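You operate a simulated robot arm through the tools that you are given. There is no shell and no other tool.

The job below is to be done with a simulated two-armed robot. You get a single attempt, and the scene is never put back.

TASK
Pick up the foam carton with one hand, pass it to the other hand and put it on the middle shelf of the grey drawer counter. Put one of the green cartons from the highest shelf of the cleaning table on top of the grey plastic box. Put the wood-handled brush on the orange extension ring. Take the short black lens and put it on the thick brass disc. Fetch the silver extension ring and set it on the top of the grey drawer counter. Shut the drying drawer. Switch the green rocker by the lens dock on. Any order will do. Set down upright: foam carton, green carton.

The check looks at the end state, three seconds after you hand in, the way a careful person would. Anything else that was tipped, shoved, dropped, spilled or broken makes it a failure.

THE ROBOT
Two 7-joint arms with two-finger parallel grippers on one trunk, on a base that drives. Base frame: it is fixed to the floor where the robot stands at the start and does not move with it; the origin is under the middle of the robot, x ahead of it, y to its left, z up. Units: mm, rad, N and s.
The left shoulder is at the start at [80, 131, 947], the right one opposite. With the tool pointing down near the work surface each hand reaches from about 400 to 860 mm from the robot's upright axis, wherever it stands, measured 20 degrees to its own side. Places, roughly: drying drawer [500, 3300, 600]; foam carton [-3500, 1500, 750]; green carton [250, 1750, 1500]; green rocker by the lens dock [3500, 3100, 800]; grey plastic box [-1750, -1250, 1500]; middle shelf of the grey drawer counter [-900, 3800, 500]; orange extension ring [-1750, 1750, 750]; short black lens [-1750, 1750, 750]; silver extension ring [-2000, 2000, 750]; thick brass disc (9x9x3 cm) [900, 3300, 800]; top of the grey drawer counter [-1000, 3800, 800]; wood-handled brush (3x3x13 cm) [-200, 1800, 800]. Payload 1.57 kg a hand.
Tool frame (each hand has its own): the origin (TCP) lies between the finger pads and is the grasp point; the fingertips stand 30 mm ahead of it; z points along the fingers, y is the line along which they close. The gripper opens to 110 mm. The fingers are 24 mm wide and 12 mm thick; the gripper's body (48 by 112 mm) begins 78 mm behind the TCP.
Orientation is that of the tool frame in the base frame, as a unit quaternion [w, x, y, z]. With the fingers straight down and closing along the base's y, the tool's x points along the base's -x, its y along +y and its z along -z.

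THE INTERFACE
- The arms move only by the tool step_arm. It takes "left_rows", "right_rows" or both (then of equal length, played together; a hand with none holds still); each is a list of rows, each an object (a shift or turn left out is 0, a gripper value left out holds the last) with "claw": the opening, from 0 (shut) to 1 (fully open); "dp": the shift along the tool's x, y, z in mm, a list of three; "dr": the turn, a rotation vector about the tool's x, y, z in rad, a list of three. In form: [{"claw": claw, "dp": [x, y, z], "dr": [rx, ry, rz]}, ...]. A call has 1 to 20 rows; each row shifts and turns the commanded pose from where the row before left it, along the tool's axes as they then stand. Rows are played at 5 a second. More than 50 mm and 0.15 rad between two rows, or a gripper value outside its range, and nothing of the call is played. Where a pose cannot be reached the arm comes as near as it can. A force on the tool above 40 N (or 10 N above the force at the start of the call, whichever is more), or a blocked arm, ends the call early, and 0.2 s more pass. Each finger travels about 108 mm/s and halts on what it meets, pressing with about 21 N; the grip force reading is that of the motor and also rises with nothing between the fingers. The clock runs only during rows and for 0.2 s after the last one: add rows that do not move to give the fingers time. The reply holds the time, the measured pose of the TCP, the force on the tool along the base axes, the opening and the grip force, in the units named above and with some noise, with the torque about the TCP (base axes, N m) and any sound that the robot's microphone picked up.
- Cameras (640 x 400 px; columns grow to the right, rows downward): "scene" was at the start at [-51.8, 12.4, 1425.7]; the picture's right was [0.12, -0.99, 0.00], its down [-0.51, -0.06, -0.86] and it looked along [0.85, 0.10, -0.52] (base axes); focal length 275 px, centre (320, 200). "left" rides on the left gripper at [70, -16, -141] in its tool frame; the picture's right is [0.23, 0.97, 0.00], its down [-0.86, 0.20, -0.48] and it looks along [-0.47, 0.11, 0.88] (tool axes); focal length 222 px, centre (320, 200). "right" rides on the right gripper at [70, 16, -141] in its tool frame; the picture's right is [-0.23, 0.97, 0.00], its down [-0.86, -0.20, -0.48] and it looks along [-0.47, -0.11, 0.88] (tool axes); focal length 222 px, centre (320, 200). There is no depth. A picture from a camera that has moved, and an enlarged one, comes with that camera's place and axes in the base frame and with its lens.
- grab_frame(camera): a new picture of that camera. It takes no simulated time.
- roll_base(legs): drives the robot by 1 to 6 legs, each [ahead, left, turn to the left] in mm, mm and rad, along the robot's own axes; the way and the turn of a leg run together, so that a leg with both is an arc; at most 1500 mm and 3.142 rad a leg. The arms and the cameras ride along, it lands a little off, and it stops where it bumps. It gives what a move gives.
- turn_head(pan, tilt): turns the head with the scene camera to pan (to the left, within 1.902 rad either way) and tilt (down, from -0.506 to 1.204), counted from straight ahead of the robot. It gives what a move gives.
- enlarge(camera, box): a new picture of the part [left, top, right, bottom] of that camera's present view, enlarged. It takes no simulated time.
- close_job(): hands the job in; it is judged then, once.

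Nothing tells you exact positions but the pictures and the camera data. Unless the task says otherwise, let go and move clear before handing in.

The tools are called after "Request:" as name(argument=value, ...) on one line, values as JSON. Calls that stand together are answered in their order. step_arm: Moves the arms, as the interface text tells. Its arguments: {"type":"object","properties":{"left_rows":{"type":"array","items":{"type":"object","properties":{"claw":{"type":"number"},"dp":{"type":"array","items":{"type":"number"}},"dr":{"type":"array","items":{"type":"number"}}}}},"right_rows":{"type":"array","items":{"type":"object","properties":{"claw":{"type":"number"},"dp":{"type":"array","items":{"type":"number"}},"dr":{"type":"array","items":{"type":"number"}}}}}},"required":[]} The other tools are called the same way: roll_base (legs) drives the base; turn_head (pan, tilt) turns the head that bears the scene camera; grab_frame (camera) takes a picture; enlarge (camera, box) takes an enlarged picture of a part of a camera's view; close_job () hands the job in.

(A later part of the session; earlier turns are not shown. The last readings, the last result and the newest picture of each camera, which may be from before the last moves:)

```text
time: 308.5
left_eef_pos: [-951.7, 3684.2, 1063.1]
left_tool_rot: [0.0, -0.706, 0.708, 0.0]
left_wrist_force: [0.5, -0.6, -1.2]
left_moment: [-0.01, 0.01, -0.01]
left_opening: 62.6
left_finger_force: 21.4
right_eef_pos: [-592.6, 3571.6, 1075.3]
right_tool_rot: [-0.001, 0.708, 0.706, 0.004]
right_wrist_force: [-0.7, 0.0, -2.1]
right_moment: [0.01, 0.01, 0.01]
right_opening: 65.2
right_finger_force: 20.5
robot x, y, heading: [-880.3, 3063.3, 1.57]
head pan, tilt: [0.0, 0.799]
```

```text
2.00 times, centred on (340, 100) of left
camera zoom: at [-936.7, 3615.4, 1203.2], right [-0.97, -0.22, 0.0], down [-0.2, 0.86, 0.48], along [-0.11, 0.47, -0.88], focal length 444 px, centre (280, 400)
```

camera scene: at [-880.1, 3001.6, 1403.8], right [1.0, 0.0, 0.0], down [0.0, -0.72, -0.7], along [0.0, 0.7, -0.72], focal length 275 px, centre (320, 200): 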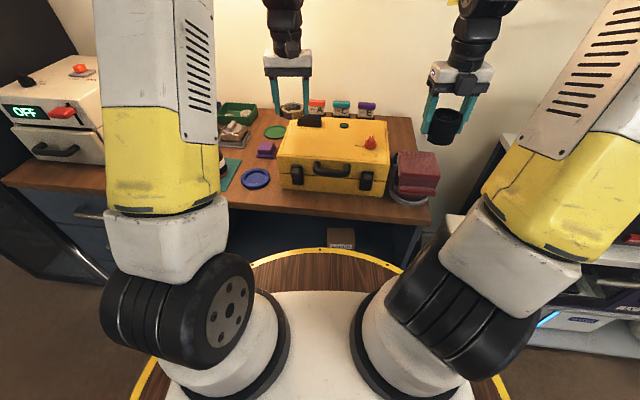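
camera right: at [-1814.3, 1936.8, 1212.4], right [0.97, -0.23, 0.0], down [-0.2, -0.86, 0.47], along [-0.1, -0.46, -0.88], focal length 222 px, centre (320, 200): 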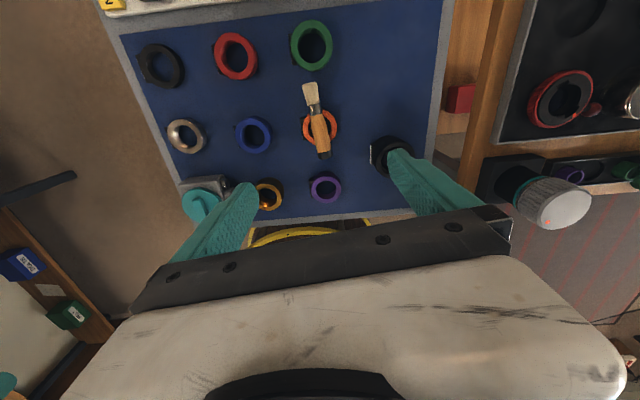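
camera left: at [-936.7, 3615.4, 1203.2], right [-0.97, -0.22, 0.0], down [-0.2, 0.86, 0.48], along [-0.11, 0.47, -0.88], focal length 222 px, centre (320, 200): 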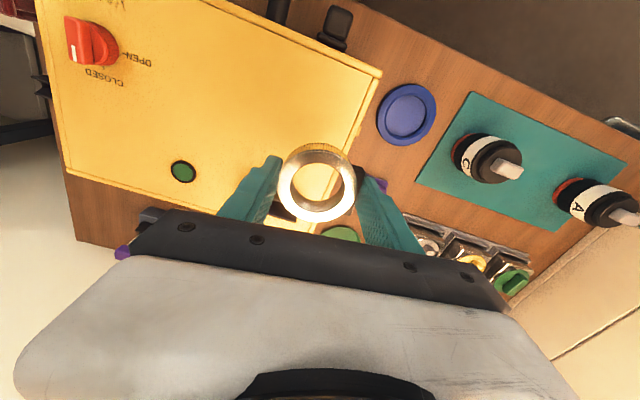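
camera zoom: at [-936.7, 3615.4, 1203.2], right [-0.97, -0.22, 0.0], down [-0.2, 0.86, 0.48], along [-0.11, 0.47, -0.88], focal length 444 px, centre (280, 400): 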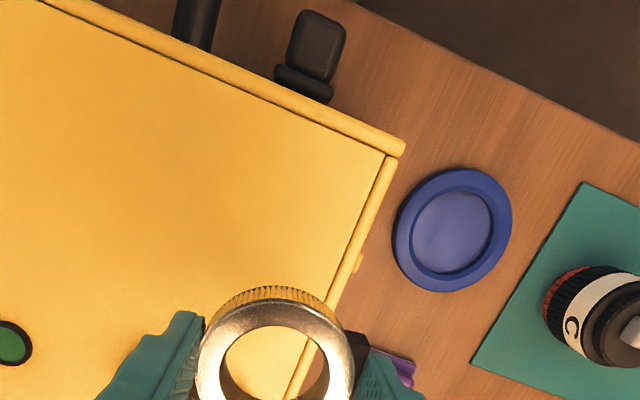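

The counter top is at about z 838; the strip before the yellow case is about 72 mm deep. I bring the ring back over the strip (centre ≈[-913, 3546]) and lower.

Request:
step_arm(left_rows=[{"dp": [45, -13, 0]}, {"dp": [45, -13, 0]}, {"dp": [45, -13, 0]}, {"dp": [3, 0, 0]}, {"dp": [0, 0, 40]}, {"dp": [0, 0, 40]}, {"dp": [0, 0, 40]}, {"dp": [0, 0, 30]}, {}])

Request:
enlarge(camera="scene", box=[220, 110, 440, 240])

Request:
grab_frame(camera="left")

```text
time: 309.9
left_eef_pos: [-913.2, 3544.4, 983.2]
left_tool_rot: [0.002, -0.706, 0.709, 0.0]
left_wrist_force: [-2.9, -9.6, 18.4]
left_moment: [-0.19, -0.55, -0.26]
left_opening: 63.1
left_finger_force: 21.0
right_eef_pos: [-593.2, 3569.8, 1073.9]
right_tool_rot: [-0.001, 0.708, 0.706, 0.003]
right_wrist_force: [-0.5, 0.0, -2.3]
right_moment: [0.04, 0.01, -0.02]
right_opening: 64.8
right_finger_force: 21.3
robot x, y, heading: [-880.4, 3056.8, 1.565]
head pan, tilt: [0.0, 0.799]
stopped in row 7 (left hand): the force on the tool passed its limit at 124 N (the readings are from after the stop); the commanded pose is now the measured one
```

```text
2.91 times, centred on (330, 175) of scene
camera zoom: at [-880.3, 3000.4, 1403.7], right [1.0, 0.0, 0.0], down [0.0, -0.72, -0.7], along [0.0, 0.7, -0.72], focal length 799 px, centre (291, 273)
```

zoom: 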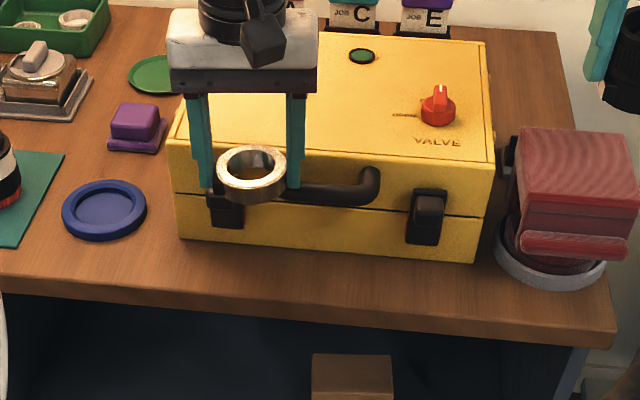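

```text
taken
camera left: at [-898.6, 3475.7, 1123.5], right [-0.97, -0.22, 0.0], down [-0.2, 0.85, 0.48], along [-0.11, 0.47, -0.88], focal length 222 px, centre (320, 200)
```

left: 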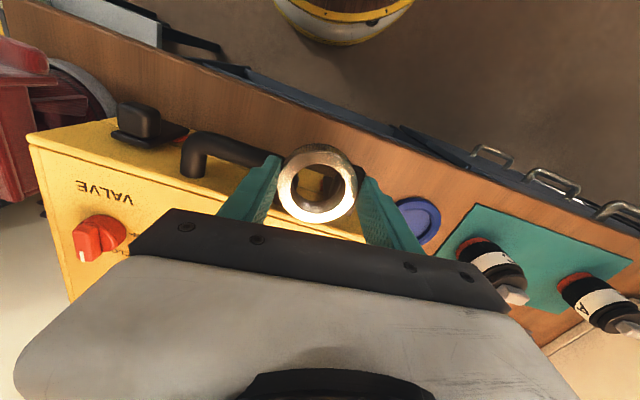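

The ring met the case's protruding handle. I raise the hand and look for a freer spot on the counter.

Request:
step_arm(left_rows=[{"dp": [0, 0, -30]}, {"dp": [0, 0, -40]}, {"dp": [0, 0, -40]}, {"dp": [0, 0, -40]}, {}])

Request:
enlarge(camera="scene", box=[220, 110, 440, 240])

Request:
turn_head(pan=0.7, tilt=0.75)

Request:
grab_frame(camera="scene")

Request:
turn_head(pan=-0.25, tilt=0.6)

Request:
grab_frame(camera="scene")

```text
time: 311.1
left_eef_pos: [-912.8, 3545.9, 1130.6]
left_tool_rot: [0.002, -0.706, 0.708, 0.001]
left_wrist_force: [0.2, -0.2, -0.8]
left_moment: [-0.03, -0.02, 0.0]
left_opening: 63.0
left_finger_force: 20.8
right_eef_pos: [-593.4, 3571.9, 1074.5]
right_tool_rot: [-0.001, 0.709, 0.706, 0.003]
right_wrist_force: [0.2, -0.5, -3.0]
right_moment: [0.03, -0.01, -0.01]
right_opening: 64.8
right_finger_force: 21.2
robot x, y, heading: [-879.4, 3059.1, 1.569]
head pan, tilt: [0.0, 0.799]
```

```text
2.91 times, centred on (330, 175) of scene
camera zoom: at [-880.1, 3001.6, 1403.8], right [1.0, 0.0, 0.0], down [0.0, -0.72, -0.7], along [0.0, 0.7, -0.72], focal length 799 px, centre (291, 273)
```

zoom: 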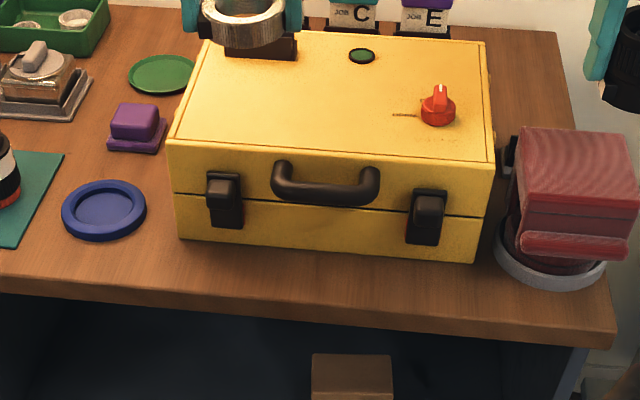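

```text
time: 312.2
left_eef_pos: [-914.4, 3547.1, 1131.2]
left_tool_rot: [0.002, -0.706, 0.709, 0.001]
left_wrist_force: [-0.2, 0.9, -0.6]
left_moment: [0.0, 0.0, -0.01]
left_opening: 62.9
left_finger_force: 20.7
right_eef_pos: [-592.5, 3571.6, 1074.0]
right_tool_rot: [-0.001, 0.708, 0.706, 0.003]
right_wrist_force: [-0.2, -0.5, -2.2]
right_moment: [0.0, -0.04, -0.02]
right_opening: 64.8
right_finger_force: 21.6
robot x, y, heading: [-878.7, 3061.4, 1.567]
head pan, tilt: [0.7, 0.75]
```

```text
taken
camera scene: at [-933.5, 2984.5, 1407.8], right [0.77, 0.64, 0.0], down [0.44, -0.52, -0.73], along [-0.47, 0.56, -0.68], focal length 275 px, centre (320, 200)
```

scene: 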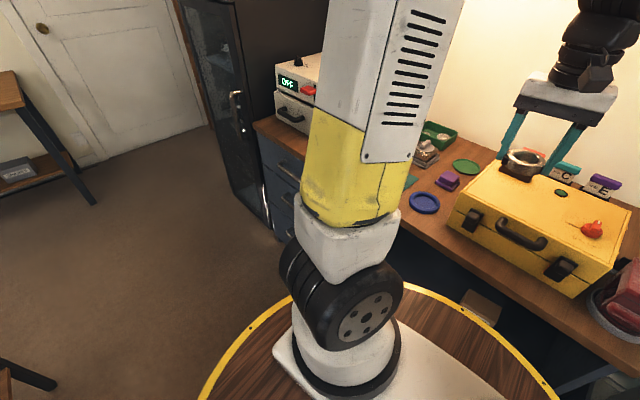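

```text
time: 313.4
left_eef_pos: [-913.4, 3546.1, 1131.3]
left_tool_rot: [0.002, -0.706, 0.708, 0.001]
left_wrist_force: [0.1, -0.8, -1.3]
left_moment: [0.02, 0.01, -0.04]
left_opening: 62.4
left_finger_force: 21.0
right_eef_pos: [-592.7, 3572.6, 1074.2]
right_tool_rot: [0.0, 0.708, 0.706, 0.004]
right_wrist_force: [-0.3, 0.0, -2.1]
right_moment: [0.03, 0.05, -0.01]
right_opening: 64.7
right_finger_force: 20.4
robot x, y, heading: [-876.8, 3059.9, 1.571]
head pan, tilt: [-0.25, 0.6]
```

```text
taken
camera scene: at [-858.3, 3006.6, 1420.6], right [0.97, -0.25, 0.0], down [-0.14, -0.55, -0.82], along [0.2, 0.8, -0.57], focal length 275 px, centre (320, 200)
```

scene: 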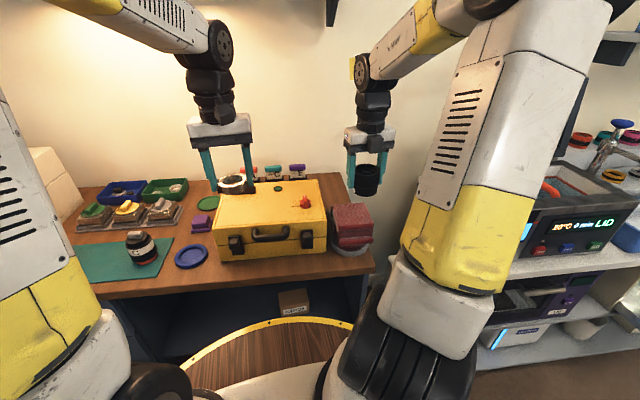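

Request:
enlarge(camera="scene", box=[200, 140, 400, 290])

Request:
grab_frame(camera="right")

Request:
enlarge(camera="left", box=[200, 80, 440, 230])

```text
2.67 times, centred on (300, 215) of scene
camera zoom: at [-858.3, 3006.6, 1420.6], right [0.97, -0.25, 0.0], down [-0.14, -0.55, -0.82], along [0.2, 0.8, -0.57], focal length 732 px, centre (373, 160)
```

zoom: 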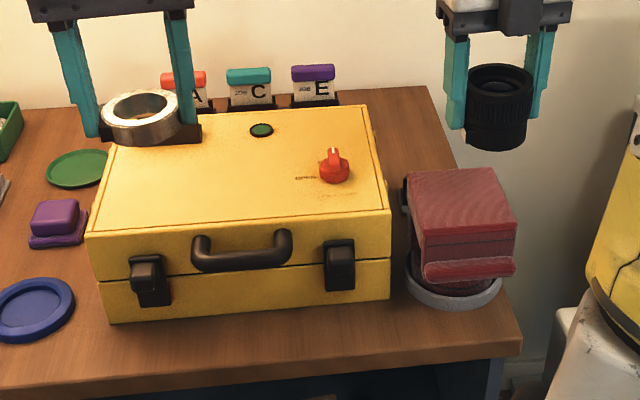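

```text
taken
camera right: at [-576.7, 3642.3, 1215.9], right [0.97, -0.23, 0.0], down [-0.2, -0.86, 0.47], along [-0.11, -0.46, -0.88], focal length 222 px, centre (320, 200)
```

right: 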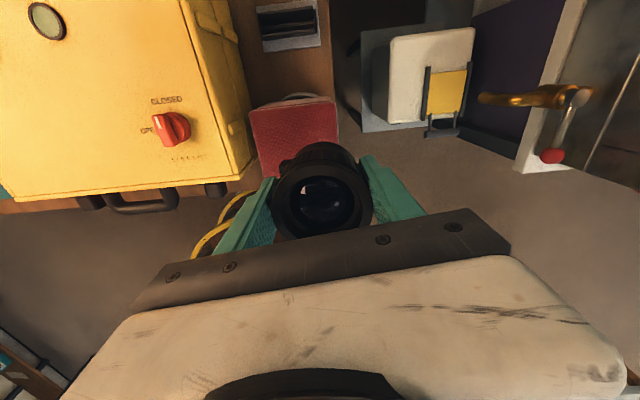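

```text
2.67 times, centred on (320, 155) of left
camera zoom: at [-898.5, 3476.6, 1271.7], right [-0.97, -0.22, 0.0], down [-0.2, 0.85, 0.48], along [-0.11, 0.47, -0.88], focal length 592 px, centre (320, 320)
```

zoom: 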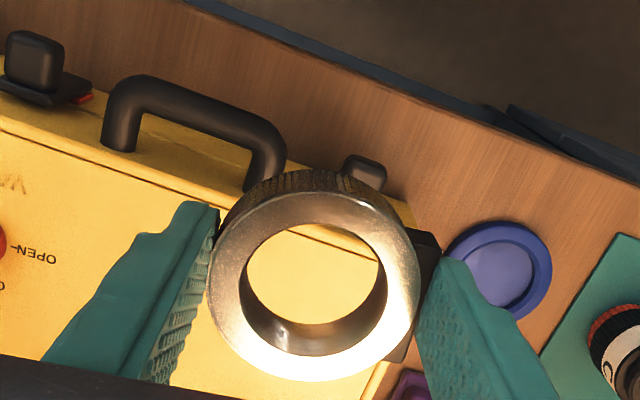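

I choose the front-left spot beside the case at about [-1026, 3560], clear of latch and lid. I move over it and look straight down.

Request:
step_arm(left_rows=[{"dp": [-5, 38, 0]}, {"dp": [-5, 38, 0]}, {"dp": [-4, 37, 0]}, {"dp": [0, 0, 40]}, {"dp": [0, 0, 40]}, {"dp": [0, 0, 40]}, {"dp": [0, 0, 30]}, {}])

Request:
enlarge(camera="left", box=[160, 40, 480, 240])

Request:
turn_head(pan=0, tilt=0.8)

Request:
enlarge(camera="scene", box=[200, 110, 400, 240])

```text
time: 315.2
left_eef_pos: [-1025.9, 3560.3, 980.8]
left_tool_rot: [0.002, -0.706, 0.708, 0.0]
left_wrist_force: [0.9, 0.2, -0.6]
left_moment: [0.0, 0.02, 0.0]
left_opening: 62.9
left_finger_force: 21.4
right_eef_pos: [-591.3, 3572.1, 1075.0]
right_tool_rot: [-0.001, 0.708, 0.706, 0.003]
right_wrist_force: [-0.7, 0.0, -2.9]
right_moment: [0.01, -0.02, 0.0]
right_opening: 65.0
right_finger_force: 20.9
robot x, y, heading: [-881.1, 3057.7, 1.571]
head pan, tilt: [-0.25, 0.6]
```

```text
2.00 times, centred on (320, 140) of left
camera zoom: at [-1011.3, 3491.0, 1121.0], right [-0.97, -0.22, 0.0], down [-0.2, 0.85, 0.48], along [-0.11, 0.47, -0.88], focal length 444 px, centre (320, 320)
```

zoom: 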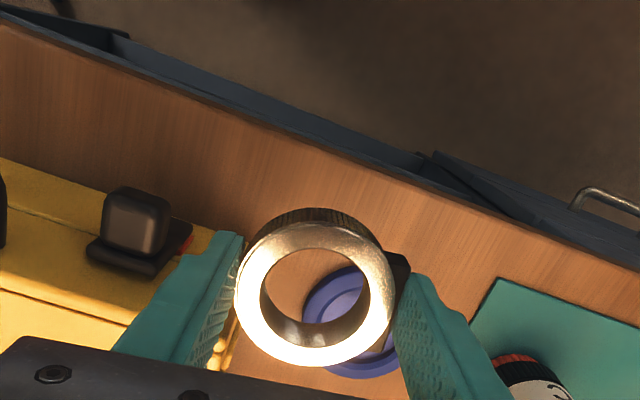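

```text
time: 316.0
left_eef_pos: [-1026.2, 3561.5, 981.5]
left_tool_rot: [0.003, -0.706, 0.708, 0.001]
left_wrist_force: [-0.9, -0.8, -0.1]
left_moment: [-0.03, 0.01, 0.02]
left_opening: 62.6
left_finger_force: 21.2
right_eef_pos: [-592.6, 3572.9, 1074.2]
right_tool_rot: [-0.002, 0.708, 0.706, 0.003]
right_wrist_force: [-0.8, -0.4, -2.7]
right_moment: [0.01, -0.01, -0.02]
right_opening: 65.1
right_finger_force: 21.0
robot x, y, heading: [-878.3, 3061.3, 1.568]
head pan, tilt: [0.0, 0.799]
```

```text
3.08 times, centred on (300, 175) of scene
camera zoom: at [-880.1, 3001.7, 1403.8], right [1.0, 0.0, 0.0], down [0.0, -0.72, -0.7], along [0.0, 0.7, -0.72], focal length 845 px, centre (382, 277)
```

zoom: 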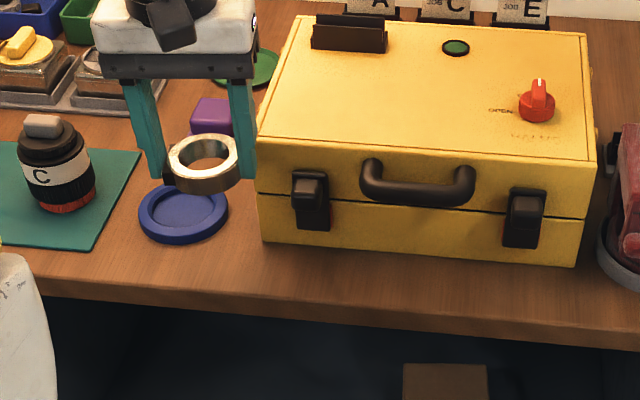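

The landing spot is clear on all sides; I shift 5 mm toward the front and lower to contact.

Request:
step_arm(left_rows=[{"dp": [5, 0, 30]}, {"dp": [0, 0, 30]}, {"dp": [0, 0, 20]}, {"dp": [0, 0, 8]}, {"dp": [0, 0, 4]}, {}])

Request:
enlarge(camera="left", box=[160, 40, 480, 240])

Request:
enlarge(camera="scene", box=[220, 130, 340, 220])

```text
time: 317.4
left_eef_pos: [-1026.0, 3555.8, 889.4]
left_tool_rot: [0.002, -0.706, 0.708, 0.0]
left_wrist_force: [-0.2, -0.8, -1.0]
left_moment: [-0.03, -0.03, 0.0]
left_opening: 62.9
left_finger_force: 20.8
right_eef_pos: [-593.5, 3570.6, 1074.0]
right_tool_rot: [-0.001, 0.708, 0.706, 0.003]
right_wrist_force: [1.1, -0.9, -2.3]
right_moment: [0.03, 0.01, -0.03]
right_opening: 65.1
right_finger_force: 21.3
robot x, y, heading: [-881.7, 3057.2, 1.568]
head pan, tilt: [0.0, 0.799]
```

```text
2.00 times, centred on (320, 140) of left
camera zoom: at [-1011.1, 3486.6, 1029.6], right [-0.97, -0.22, 0.0], down [-0.2, 0.85, 0.48], along [-0.11, 0.47, -0.88], focal length 444 px, centre (320, 320)
```

zoom: 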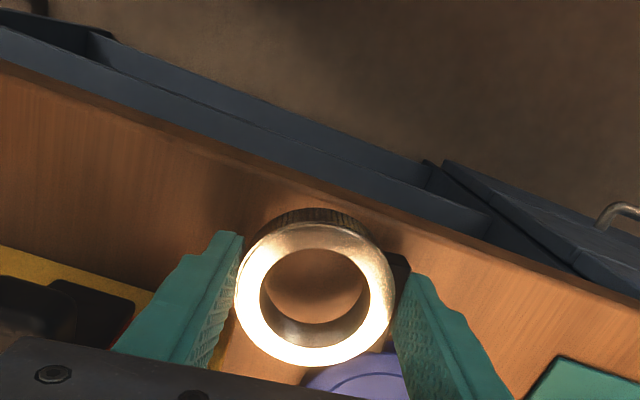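

```text
4.44 times, centred on (280, 175) of scene
camera zoom: at [-880.1, 3001.6, 1403.8], right [1.0, 0.0, 0.0], down [0.0, -0.72, -0.7], along [0.0, 0.7, -0.72], focal length 1220 px, centre (498, 311)
```

zoom: 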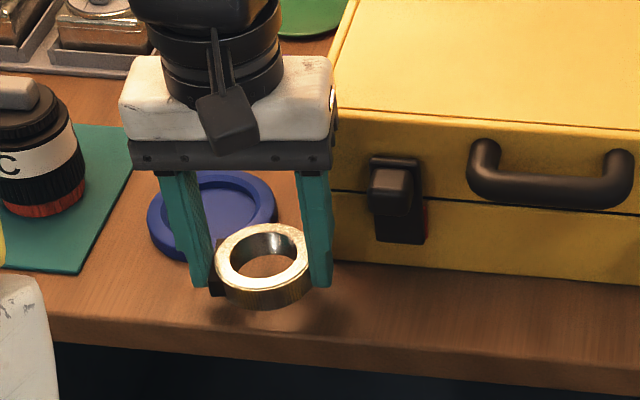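

Request:
step_arm(left_rows=[{"dp": [0, 0, 5]}, {"dp": [0, 0, 3]}, {}])

Request:
step_arm(left_rows=[{"dp": [0, 0, 3]}, {}])

Request:
step_arm(left_rows=[{"dp": [0, 0, 3]}, {}])

Request:
enlarge(camera="left", box=[160, 40, 480, 240])

Request:
enlarge(camera="scene", box=[220, 130, 340, 220])

```text
time: 318.2
left_eef_pos: [-1025.2, 3555.3, 881.2]
left_tool_rot: [0.002, -0.706, 0.708, 0.001]
left_wrist_force: [0.4, -0.1, -1.0]
left_moment: [-0.01, 0.01, 0.02]
left_opening: 62.6
left_finger_force: 21.1
right_eef_pos: [-592.9, 3570.9, 1073.6]
right_tool_rot: [-0.001, 0.708, 0.706, 0.003]
right_wrist_force: [-1.3, -0.6, -2.2]
right_moment: [-0.02, -0.03, 0.0]
right_opening: 65.2
right_finger_force: 21.0
robot x, y, heading: [-879.9, 3060.8, 1.571]
head pan, tilt: [0.0, 0.799]
```

```text
time: 318.8
left_eef_pos: [-1025.1, 3556.2, 878.3]
left_tool_rot: [0.002, -0.706, 0.708, 0.001]
left_wrist_force: [0.2, 0.3, -0.7]
left_moment: [-0.01, 0.0, 0.01]
left_opening: 62.5
left_finger_force: 21.3
right_eef_pos: [-593.4, 3572.2, 1073.3]
right_tool_rot: [0.0, 0.707, 0.707, 0.003]
right_wrist_force: [0.0, -0.2, -2.5]
right_moment: [0.01, -0.01, 0.0]
right_opening: 64.9
right_finger_force: 20.9
robot x, y, heading: [-879.0, 3059.1, 1.57]
head pan, tilt: [0.0, 0.799]
```

```text
time: 319.4
left_eef_pos: [-1026.1, 3556.5, 875.6]
left_tool_rot: [0.002, -0.706, 0.709, 0.001]
left_wrist_force: [-0.1, -0.9, -0.6]
left_moment: [-0.01, -0.02, -0.04]
left_opening: 62.8
left_finger_force: 21.2
right_eef_pos: [-592.5, 3572.6, 1074.3]
right_tool_rot: [-0.001, 0.708, 0.706, 0.004]
right_wrist_force: [-0.7, 0.8, -2.6]
right_moment: [-0.01, 0.02, 0.01]
right_opening: 64.9
right_finger_force: 20.6
robot x, y, heading: [-876.7, 3058.7, 1.571]
head pan, tilt: [0.0, 0.799]
```

```text
2.00 times, centred on (320, 140) of left
camera zoom: at [-1010.9, 3486.8, 1016.1], right [-0.97, -0.22, 0.0], down [-0.2, 0.85, 0.48], along [-0.11, 0.47, -0.88], focal length 444 px, centre (320, 320)
```

zoom: 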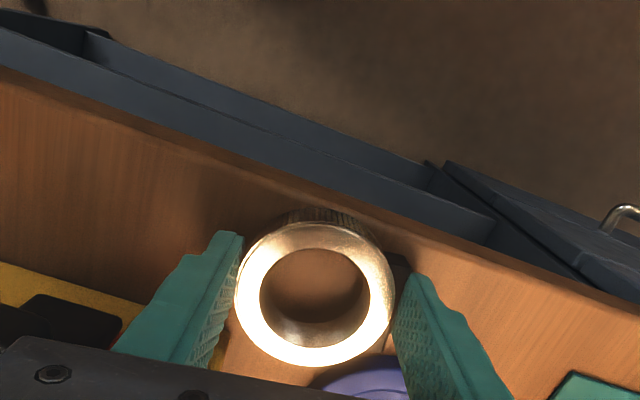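

```text
4.44 times, centred on (280, 175) of scene
camera zoom: at [-880.1, 3001.6, 1403.8], right [1.0, 0.0, 0.0], down [0.0, -0.72, -0.7], along [0.0, 0.7, -0.72], focal length 1220 px, centre (498, 311)
```

zoom: 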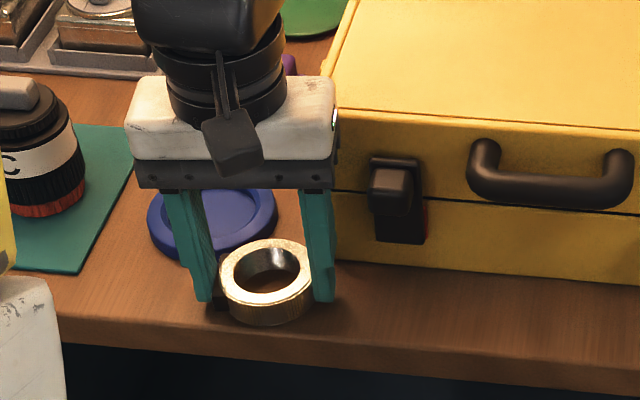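

Request:
step_arm(left_rows=[{"dp": [-3, 0, 3]}, {}])

Request:
step_arm(left_rows=[{"dp": [0, 0, 3]}, {}])

Request:
step_arm(left_rows=[{"dp": [0, 0, 3]}, {}])

Request:
enlarge(camera="scene", box=[220, 130, 340, 220])

```text
time: 320.0
left_eef_pos: [-1026.6, 3558.8, 872.1]
left_tool_rot: [0.002, -0.705, 0.709, 0.0]
left_wrist_force: [0.2, -0.3, -1.4]
left_moment: [-0.01, -0.01, 0.01]
left_opening: 62.8
left_finger_force: 21.2
right_eef_pos: [-591.7, 3572.0, 1072.9]
right_tool_rot: [-0.001, 0.709, 0.705, 0.003]
right_wrist_force: [-0.4, -0.1, -2.6]
right_moment: [0.01, 0.02, 0.01]
right_opening: 65.0
right_finger_force: 20.7
robot x, y, heading: [-879.5, 3057.8, 1.57]
head pan, tilt: [0.0, 0.799]
```

```text
time: 320.6
left_eef_pos: [-1025.9, 3558.8, 870.8]
left_tool_rot: [0.003, -0.706, 0.708, 0.001]
left_wrist_force: [0.8, -1.8, 13.4]
left_moment: [-0.19, 0.32, 0.06]
left_opening: 62.6
left_finger_force: 20.7
right_eef_pos: [-593.9, 3571.4, 1073.6]
right_tool_rot: [-0.001, 0.709, 0.706, 0.003]
right_wrist_force: [0.2, 0.5, -3.0]
right_moment: [0.01, 0.0, 0.03]
right_opening: 64.9
right_finger_force: 20.6
robot x, y, heading: [-880.6, 3059.4, 1.569]
head pan, tilt: [0.0, 0.799]
```

```text
time: 321.0
left_eef_pos: [-1026.0, 3558.2, 870.3]
left_tool_rot: [0.003, -0.705, 0.709, 0.001]
left_wrist_force: [0.5, -5.0, 12.9]
left_moment: [-0.37, 0.18, 0.08]
left_opening: 62.8
left_finger_force: 20.9
right_eef_pos: [-593.2, 3571.7, 1073.2]
right_tool_rot: [0.0, 0.708, 0.706, 0.002]
right_wrist_force: [-0.5, 0.0, -3.0]
right_moment: [0.04, -0.01, 0.02]
right_opening: 65.0
right_finger_force: 20.5
robot x, y, heading: [-877.7, 3061.1, 1.573]
head pan, tilt: [0.0, 0.799]
stopped in row 1 (left hand): the force on the tool passed its limit at 50 N (the readings are from after the stop); the commanded pose is now the measured one
```

```text
4.44 times, centred on (280, 175) of scene
camera zoom: at [-880.0, 3001.0, 1403.7], right [1.0, 0.0, 0.0], down [0.0, -0.72, -0.7], along [0.0, 0.7, -0.72], focal length 1220 px, centre (498, 311)
```

zoom: 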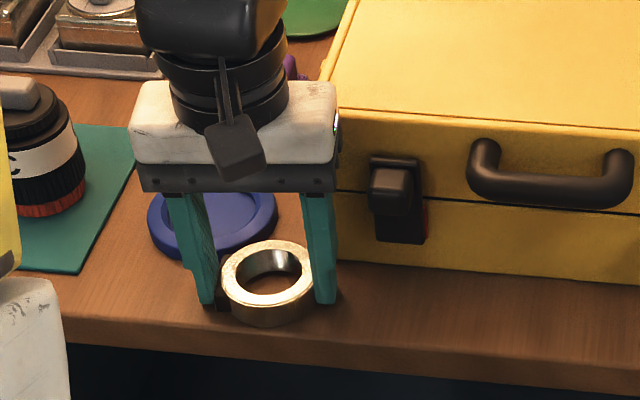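

Contact. I open just a few millimetres and lift away.

Request:
step_arm(left_rows=[{"dp": [0, 0, -1]}, {"claw": 0.59}, {"claw": 0.62}, {"claw": 0.65}, {"claw": 0.68}, {}, {"dp": [0, 0, -10]}, {"dp": [0, 0, -25]}, {"dp": [0, 0, -40]}, {"dp": [0, 0, -40]}, {"dp": [0, 0, -40]}, {"dp": [0, 0, -40]}, {}])

Request:
enlarge(camera="scene", box=[220, 130, 340, 220])

Request:
grab_frame(camera="left")

```text
time: 323.8
left_eef_pos: [-1025.4, 3560.4, 1066.5]
left_tool_rot: [0.003, -0.706, 0.708, 0.002]
left_wrist_force: [-0.9, 0.6, -0.2]
left_moment: [-0.05, 0.0, 0.0]
left_opening: 74.8
left_finger_force: 0.0
right_eef_pos: [-592.5, 3571.7, 1073.1]
right_tool_rot: [-0.001, 0.709, 0.706, 0.003]
right_wrist_force: [-0.2, 0.7, -2.4]
right_moment: [0.01, -0.01, 0.0]
right_opening: 65.1
right_finger_force: 20.8
robot x, y, heading: [-874.3, 3057.9, 1.571]
head pan, tilt: [0.0, 0.799]
```

```text
4.44 times, centred on (280, 175) of scene
camera zoom: at [-880.1, 3001.6, 1403.8], right [1.0, 0.0, 0.0], down [0.0, -0.72, -0.7], along [0.0, 0.7, -0.72], focal length 1220 px, centre (498, 311)
```

zoom: 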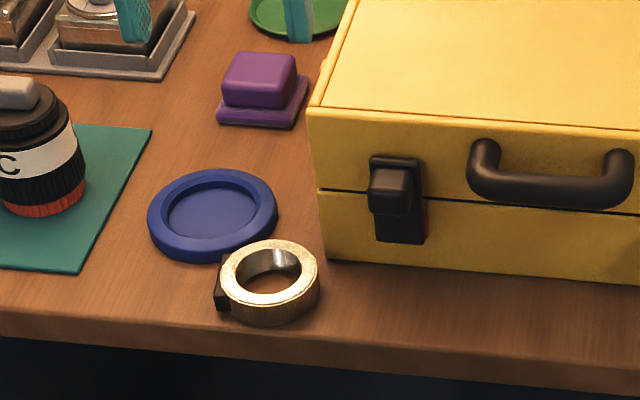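

```text
taken
camera left: at [-1010.7, 3489.5, 1206.9], right [-0.97, -0.22, 0.0], down [-0.2, 0.85, 0.48], along [-0.11, 0.47, -0.88], focal length 222 px, centre (320, 200)
```

left: 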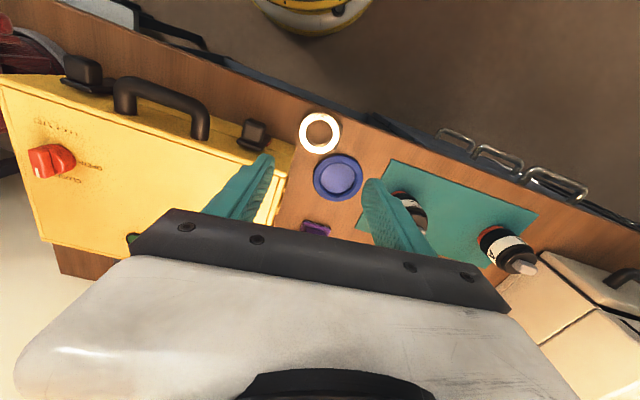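

The silver ring stands on the counter top. Next the lens: I drive along the corridor toward the brass disc and drying drawer.

Request:
step_arm(left_rows=[{"dp": [40, 20, 0], "claw": 1.0}, {"dp": [40, 20, 0]}, {}])

Request:
roll_base(legs=[[-380, 0, 0], [0, 0, -1.571], [1100, 0, 0]])

Request:
turn_head(pan=0.9, tilt=0.35)

Request:
grab_frame(camera="scene")

Request:
turn_head(pan=0.1, tilt=0.35)

Request:
grab_frame(camera="scene")

```text
time: 324.6
left_eef_pos: [-1066.8, 3479.7, 1064.1]
left_tool_rot: [0.003, -0.706, 0.708, 0.002]
left_wrist_force: [0.1, -0.4, -0.5]
left_moment: [0.01, -0.01, -0.01]
left_opening: 109.9
left_finger_force: 0.0
right_eef_pos: [-591.6, 3571.8, 1074.9]
right_tool_rot: [0.0, 0.708, 0.706, 0.003]
right_wrist_force: [-0.1, 0.1, -3.5]
right_moment: [-0.03, -0.01, 0.0]
right_opening: 65.2
right_finger_force: 20.5
robot x, y, heading: [-879.5, 3059.6, 1.572]
head pan, tilt: [0.0, 0.799]
```

```text
time: 336.0
left_eef_pos: [627.9, 2873.3, 1066.1]
left_tool_rot: [0.004, -0.003, 1.0, -0.001]
left_wrist_force: [0.0, 0.7, -0.2]
left_moment: [-0.01, -0.02, -0.01]
left_opening: 109.9
left_finger_force: 0.1
right_eef_pos: [723.5, 2401.0, 1074.7]
right_tool_rot: [0.002, 1.0, 0.003, 0.003]
right_wrist_force: [-0.6, 0.8, -1.5]
right_moment: [-0.04, -0.03, -0.02]
right_opening: 65.1
right_finger_force: 21.3
robot x, y, heading: [211.4, 2682.4, 0.005]
head pan, tilt: [0.0, 0.799]
```

```text
time: 337.2
left_eef_pos: [628.1, 2873.9, 1064.6]
left_tool_rot: [0.003, -0.002, 1.0, -0.001]
left_wrist_force: [-0.4, 0.3, -0.3]
left_moment: [-0.01, 0.0, -0.02]
left_opening: 109.9
left_finger_force: 0.1
right_eef_pos: [724.4, 2399.5, 1073.2]
right_tool_rot: [0.002, 1.0, 0.003, 0.003]
right_wrist_force: [1.1, 0.7, -2.3]
right_moment: [-0.03, -0.03, 0.01]
right_opening: 65.1
right_finger_force: 20.9
robot x, y, heading: [206.9, 2684.4, 0.009]
head pan, tilt: [0.901, 0.351]
```

```text
taken
camera scene: at [125.8, 2755.9, 1443.4], right [0.79, -0.62, 0.0], down [-0.21, -0.27, -0.94], along [0.58, 0.74, -0.34], focal length 275 px, centre (320, 200)
```

scene: 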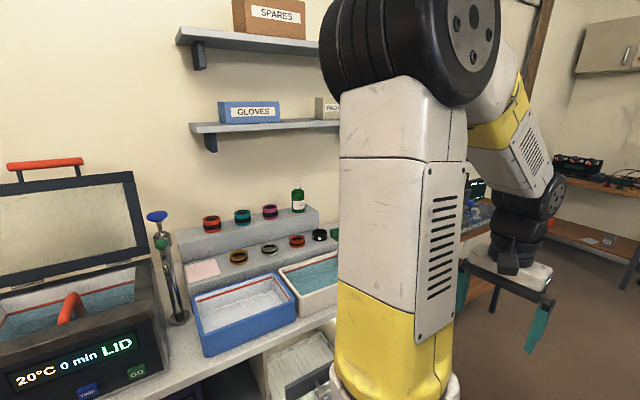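

```text
time: 338.3
left_eef_pos: [629.1, 2873.2, 1063.6]
left_tool_rot: [0.003, -0.004, 1.0, -0.002]
left_wrist_force: [0.6, -0.9, 0.7]
left_moment: [0.01, 0.0, -0.01]
left_opening: 110.0
left_finger_force: 0.1
right_eef_pos: [722.6, 2400.9, 1073.8]
right_tool_rot: [0.002, 1.0, 0.002, 0.002]
right_wrist_force: [0.3, 0.3, -3.6]
right_moment: [-0.03, -0.01, 0.01]
right_opening: 64.6
right_finger_force: 20.7
robot x, y, heading: [208.7, 2683.3, 0.006]
head pan, tilt: [0.099, 0.351]
```

```text
taken
camera scene: at [161.0, 2692.5, 1443.4], right [0.11, -0.99, 0.0], down [-0.34, -0.04, -0.94], along [0.93, 0.1, -0.34], focal length 275 px, centre (320, 200)
```

scene: 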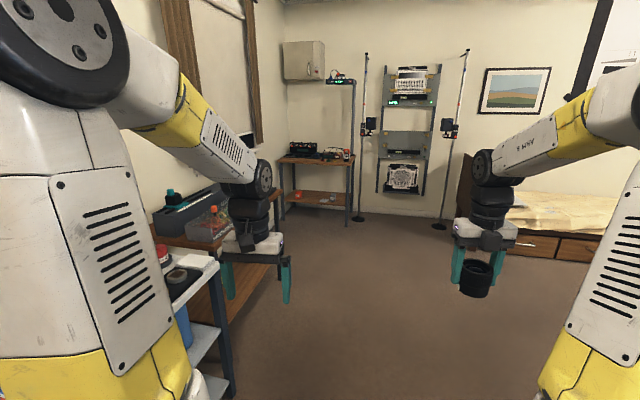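

I move further along and turn to face the wet bench.

Request:
roll_base(legs=[[400, -130, 0], [0, 0, 1.571]])

Request:
turn_head(pan=0, tilt=0.45)

Request:
grab_frame(camera="scene")

Request:
enlarge(camera="scene", box=[180, 150, 480, 340])

```text
time: 344.7
left_eef_pos: [419.3, 2975.8, 1065.4]
left_tool_rot: [0.004, -0.705, 0.71, 0.001]
left_wrist_force: [-0.2, -0.4, -0.5]
left_moment: [-0.01, 0.0, -0.03]
left_opening: 110.0
left_finger_force: 0.1
right_eef_pos: [893.1, 3066.4, 1074.4]
right_tool_rot: [-0.001, 0.71, 0.705, 0.003]
right_wrist_force: [0.1, -0.4, -2.4]
right_moment: [0.03, 0.0, 0.0]
right_opening: 65.0
right_finger_force: 21.9
robot x, y, heading: [610.3, 2552.4, 1.568]
head pan, tilt: [0.099, 0.351]
```

```text
time: 345.4
left_eef_pos: [418.8, 2975.1, 1064.2]
left_tool_rot: [0.002, -0.705, 0.71, 0.003]
left_wrist_force: [0.2, 0.0, 0.3]
left_moment: [0.0, 0.02, 0.02]
left_opening: 110.1
left_finger_force: 0.0
right_eef_pos: [893.0, 3064.9, 1074.5]
right_tool_rot: [0.0, 0.71, 0.704, 0.002]
right_wrist_force: [0.5, -0.6, -2.4]
right_moment: [0.01, 0.04, 0.02]
right_opening: 65.0
right_finger_force: 20.4
robot x, y, heading: [606.4, 2553.6, 1.566]
head pan, tilt: [0.0, 0.45]
```

```text
taken
camera scene: at [603.9, 2508.2, 1434.2], right [1.0, 0.0, 0.0], down [0.0, -0.44, -0.9], along [0.0, 0.9, -0.44], focal length 275 px, centre (320, 200)
```

scene: 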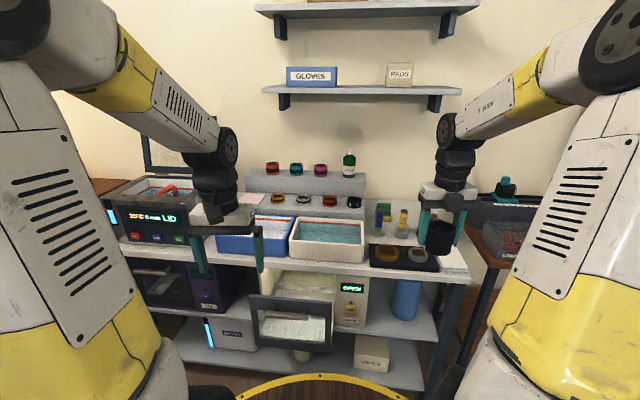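

```text
2.11 times, centred on (330, 245) of scene
camera zoom: at [603.9, 2508.2, 1434.2], right [1.0, 0.0, 0.0], down [0.0, -0.44, -0.9], along [0.0, 0.9, -0.44], focal length 578 px, centre (299, 105)
```

zoom: 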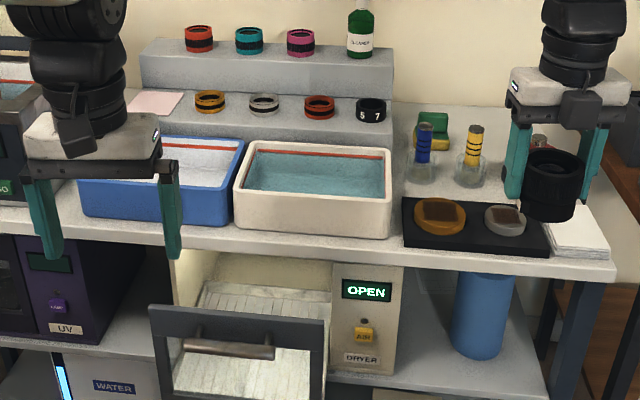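

The brass disc is at about [847, 3324] on the black mat; the dryer drawer below stands open. I move 220 mm closer and look with the right hand camera.

Request:
roll_base(legs=[[220, 0, 0]])

Request:
grab_frame(camera="right")

Request:
turn_head(pan=-0.2, tilt=0.7)

Request:
grab_frame(camera="scene")

Request:
enlarge(camera="scene", box=[280, 100, 480, 230])

```text
time: 347.1
left_eef_pos: [419.5, 3195.1, 1065.2]
left_tool_rot: [0.004, -0.705, 0.709, 0.002]
left_wrist_force: [-0.2, -0.5, 0.1]
left_moment: [0.02, -0.01, -0.01]
left_opening: 110.0
left_finger_force: 0.0
right_eef_pos: [893.3, 3285.4, 1073.8]
right_tool_rot: [-0.001, 0.709, 0.705, 0.003]
right_wrist_force: [0.1, -0.4, -1.8]
right_moment: [0.02, 0.02, -0.03]
right_opening: 65.0
right_finger_force: 20.9
robot x, y, heading: [609.4, 2771.2, 1.567]
head pan, tilt: [0.0, 0.45]
```

```text
taken
camera right: at [909.3, 3356.6, 1215.8], right [0.97, -0.23, 0.0], down [-0.21, -0.86, 0.47], along [-0.11, -0.46, -0.88], focal length 222 px, centre (320, 200)
```

right: 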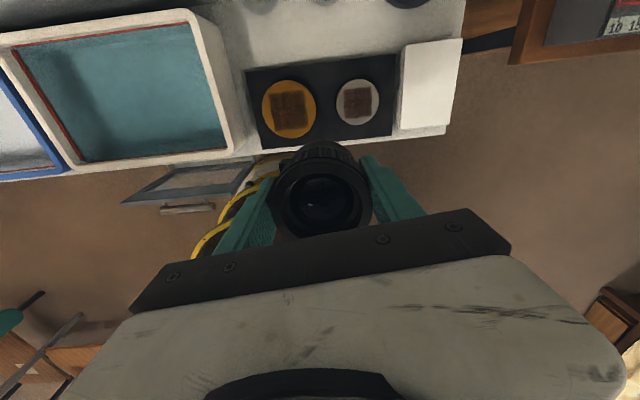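

```text
time: 347.8
left_eef_pos: [420.3, 3195.7, 1065.2]
left_tool_rot: [0.003, -0.705, 0.709, 0.002]
left_wrist_force: [0.0, -0.2, 0.0]
left_moment: [-0.02, 0.01, -0.01]
left_opening: 110.3
left_finger_force: 0.1
right_eef_pos: [893.4, 3285.8, 1075.0]
right_tool_rot: [0.001, 0.708, 0.706, 0.002]
right_wrist_force: [-0.7, -0.9, -2.0]
right_moment: [-0.02, 0.01, 0.0]
right_opening: 65.1
right_finger_force: 21.1
robot x, y, heading: [605.4, 2776.6, 1.567]
head pan, tilt: [-0.201, 0.7]
```

```text
taken
camera scene: at [621.7, 2719.1, 1412.1], right [0.98, -0.2, 0.0], down [-0.13, -0.63, -0.77], along [0.15, 0.75, -0.64], focal length 275 px, centre (320, 200)
```

scene: 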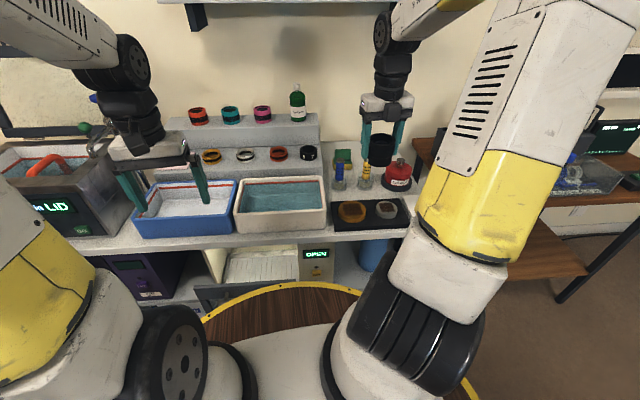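

```text
3.08 times, centred on (380, 165) of scene
camera zoom: at [621.7, 2719.1, 1412.1], right [0.98, -0.2, 0.0], down [-0.13, -0.63, -0.77], along [0.15, 0.75, -0.64], focal length 845 px, centre (135, 308)
```

zoom: 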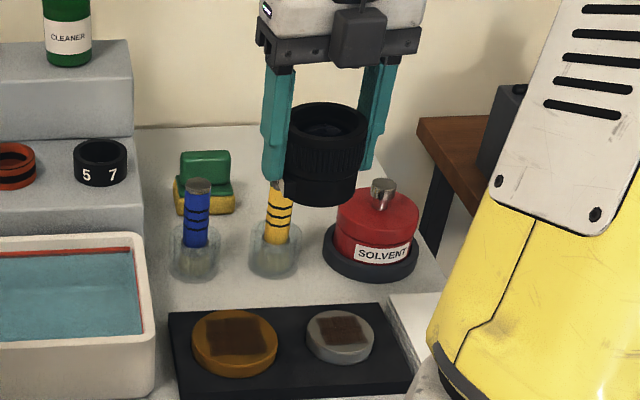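

Brass disc: top z≈831, centre ≈[851, 3331]. I move the lens over it and lower.

Request:
step_arm(right_rows=[{"dp": [23, -22, 0]}, {"dp": [23, -21, 0]}, {"dp": [0, 0, 45]}, {"dp": [0, 0, 45]}, {"dp": [0, 0, 40]}, {"dp": [0, 0, 30]}, {}])

Request:
grab_frame(camera="right")

Request:
enlarge(camera="scene", box=[300, 130, 440, 240])

Request:
grab_frame(camera="left")

```text
time: 349.4
left_eef_pos: [418.4, 3194.8, 1064.7]
left_tool_rot: [0.003, -0.706, 0.708, 0.003]
left_wrist_force: [0.4, 0.4, 0.1]
left_moment: [-0.01, -0.01, 0.02]
left_opening: 110.0
left_finger_force: 0.0
right_eef_pos: [851.3, 3331.0, 914.7]
right_tool_rot: [0.0, 0.709, 0.705, 0.003]
right_wrist_force: [-0.1, 0.6, -3.1]
right_moment: [-0.03, -0.03, -0.01]
right_opening: 64.8
right_finger_force: 21.1
robot x, y, heading: [605.9, 2774.9, 1.565]
head pan, tilt: [-0.201, 0.7]
```

```text
taken
camera right: at [867.2, 3402.9, 1055.2], right [0.97, -0.23, 0.0], down [-0.21, -0.86, 0.47], along [-0.11, -0.46, -0.88], focal length 222 px, centre (320, 200)
```

right: 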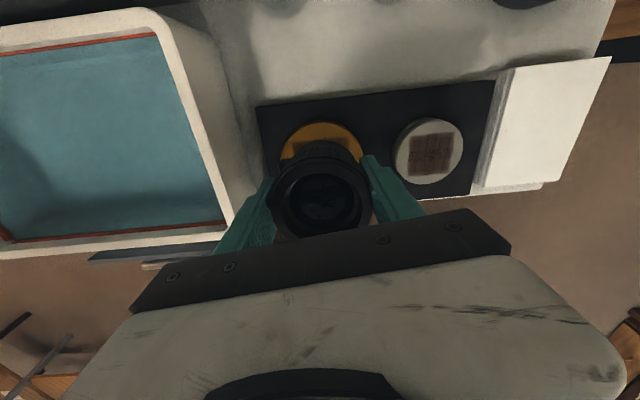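

```text
3.64 times, centred on (370, 185) of scene
camera zoom: at [621.7, 2719.1, 1412.0], right [0.98, -0.2, 0.0], down [-0.13, -0.63, -0.76], along [0.15, 0.75, -0.64], focal length 998 px, centre (138, 254)
```

zoom: 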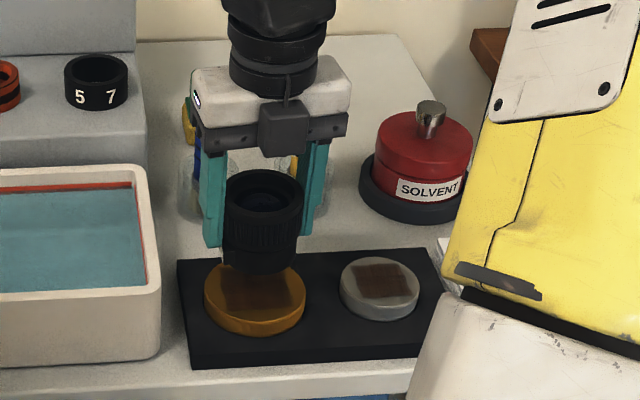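

```text
taken
camera left: at [433.9, 3125.0, 1205.2], right [-0.98, -0.22, 0.0], down [-0.2, 0.85, 0.48], along [-0.1, 0.47, -0.88], focal length 222 px, centre (320, 200)
```

left: 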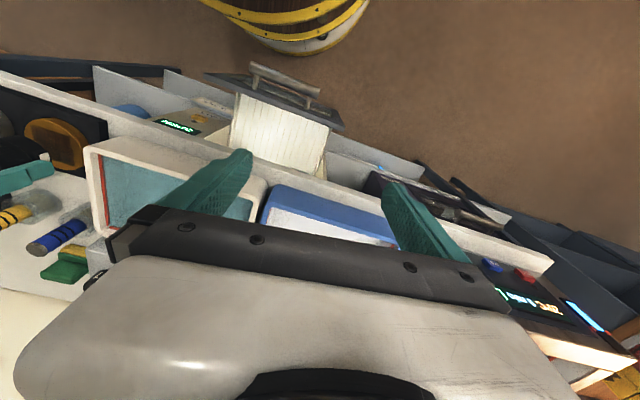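

Aligned. I lower the last part in small steps.

Request:
step_arm(right_rows=[{"dp": [0, 0, 18]}, {"dp": [0, 0, 10]}, {"dp": [0, 0, 4]}, {}])

Request:
step_arm(right_rows=[{"dp": [0, 0, 3]}, {}])

Request:
step_arm(right_rows=[{"dp": [0, 0, 3]}, {}])

Request:
enlarge(camera="scene", box=[320, 150, 420, 230])

```text
time: 350.4
left_eef_pos: [419.6, 3194.8, 1066.0]
left_tool_rot: [0.003, -0.705, 0.709, 0.002]
left_wrist_force: [1.3, -0.2, -0.1]
left_moment: [-0.02, 0.01, -0.04]
left_opening: 110.1
left_finger_force: 0.1
right_eef_pos: [853.3, 3333.0, 881.4]
right_tool_rot: [0.0, 0.708, 0.706, 0.003]
right_wrist_force: [0.1, 1.0, -2.1]
right_moment: [0.01, 0.0, 0.02]
right_opening: 65.1
right_finger_force: 21.0
robot x, y, heading: [611.1, 2775.6, 1.567]
head pan, tilt: [-0.201, 0.7]
```

```text
time: 351.0
left_eef_pos: [419.0, 3194.0, 1064.2]
left_tool_rot: [0.004, -0.706, 0.709, 0.001]
left_wrist_force: [0.3, 0.0, -0.8]
left_moment: [0.03, 0.03, -0.01]
left_opening: 110.0
left_finger_force: 0.1
right_eef_pos: [851.0, 3333.1, 878.9]
right_tool_rot: [0.0, 0.709, 0.705, 0.003]
right_wrist_force: [0.9, -0.2, -2.6]
right_moment: [0.02, -0.01, 0.0]
right_opening: 64.9
right_finger_force: 21.4
robot x, y, heading: [606.3, 2777.6, 1.571]
head pan, tilt: [-0.201, 0.7]
```

```text
time: 351.6
left_eef_pos: [418.5, 3194.1, 1065.6]
left_tool_rot: [0.003, -0.705, 0.709, 0.002]
left_wrist_force: [0.5, -0.6, -1.2]
left_moment: [-0.01, -0.01, -0.02]
left_opening: 110.2
left_finger_force: 0.1
right_eef_pos: [852.6, 3333.8, 875.9]
right_tool_rot: [-0.001, 0.709, 0.705, 0.004]
right_wrist_force: [2.8, -1.7, 20.8]
right_moment: [-0.11, 0.56, 0.03]
right_opening: 65.4
right_finger_force: 21.1
robot x, y, heading: [608.6, 2773.3, 1.568]
head pan, tilt: [-0.201, 0.7]
```

```text
5.00 times, centred on (370, 190) of scene
camera zoom: at [621.6, 2718.4, 1412.0], right [0.98, -0.2, 0.0], down [-0.13, -0.63, -0.77], along [0.16, 0.75, -0.64], focal length 1373 px, centre (70, 250)
```

zoom: 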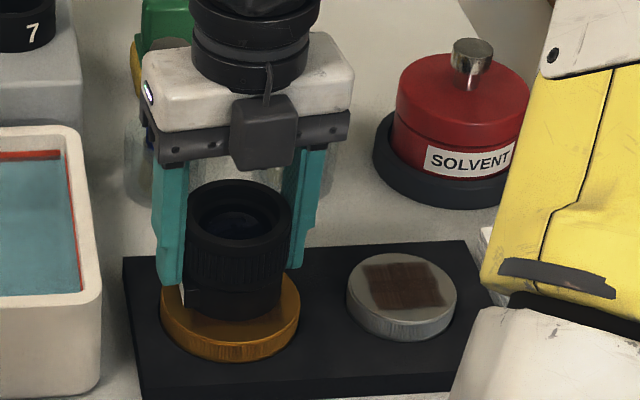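

It touches, but sits about 10 mm too far back on the disc. I lift slightly, shift and set it again.

Request:
step_arm(right_rows=[{"dp": [0, 0, -6]}, {"dp": [-8, -1, 0]}, {"dp": [0, 0, 4]}, {}])

Request:
enlarge(camera="scene", box=[320, 150, 420, 230])

Request:
enlarge(camera="right", box=[200, 80, 440, 240])

```text
time: 352.6
left_eef_pos: [418.7, 3195.3, 1064.5]
left_tool_rot: [0.003, -0.705, 0.709, 0.002]
left_wrist_force: [-0.2, 0.7, 0.1]
left_moment: [0.01, -0.02, 0.01]
left_opening: 109.9
left_finger_force: 0.0
right_eef_pos: [849.5, 3324.4, 878.3]
right_tool_rot: [0.0, 0.709, 0.705, 0.002]
right_wrist_force: [-0.2, -0.5, -2.8]
right_moment: [0.0, 0.0, 0.0]
right_opening: 64.9
right_finger_force: 21.1
robot x, y, heading: [605.0, 2773.8, 1.562]
head pan, tilt: [-0.201, 0.7]
```

```text
5.00 times, centred on (370, 190) of scene
camera zoom: at [621.7, 2719.1, 1412.0], right [0.98, -0.2, 0.0], down [-0.13, -0.63, -0.76], along [0.15, 0.75, -0.64], focal length 1373 px, centre (70, 250)
```

zoom: 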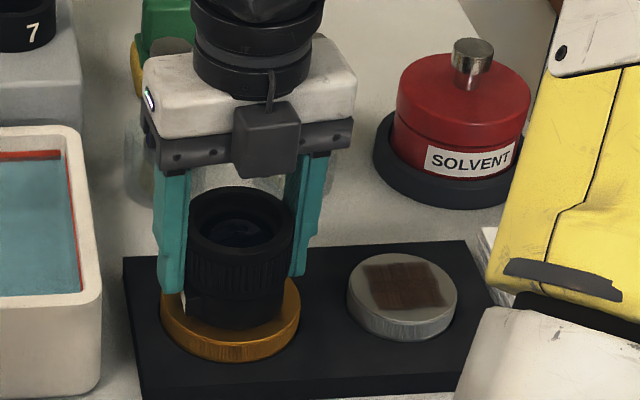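

```text
2.50 times, centred on (320, 160) of right
camera zoom: at [866.1, 3395.7, 1019.7], right [0.97, -0.23, 0.0], down [-0.21, -0.86, 0.47], along [-0.11, -0.46, -0.88], focal length 555 px, centre (320, 300)
```

zoom: 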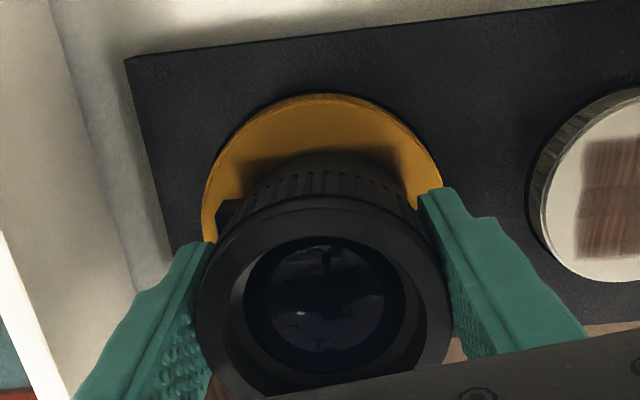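

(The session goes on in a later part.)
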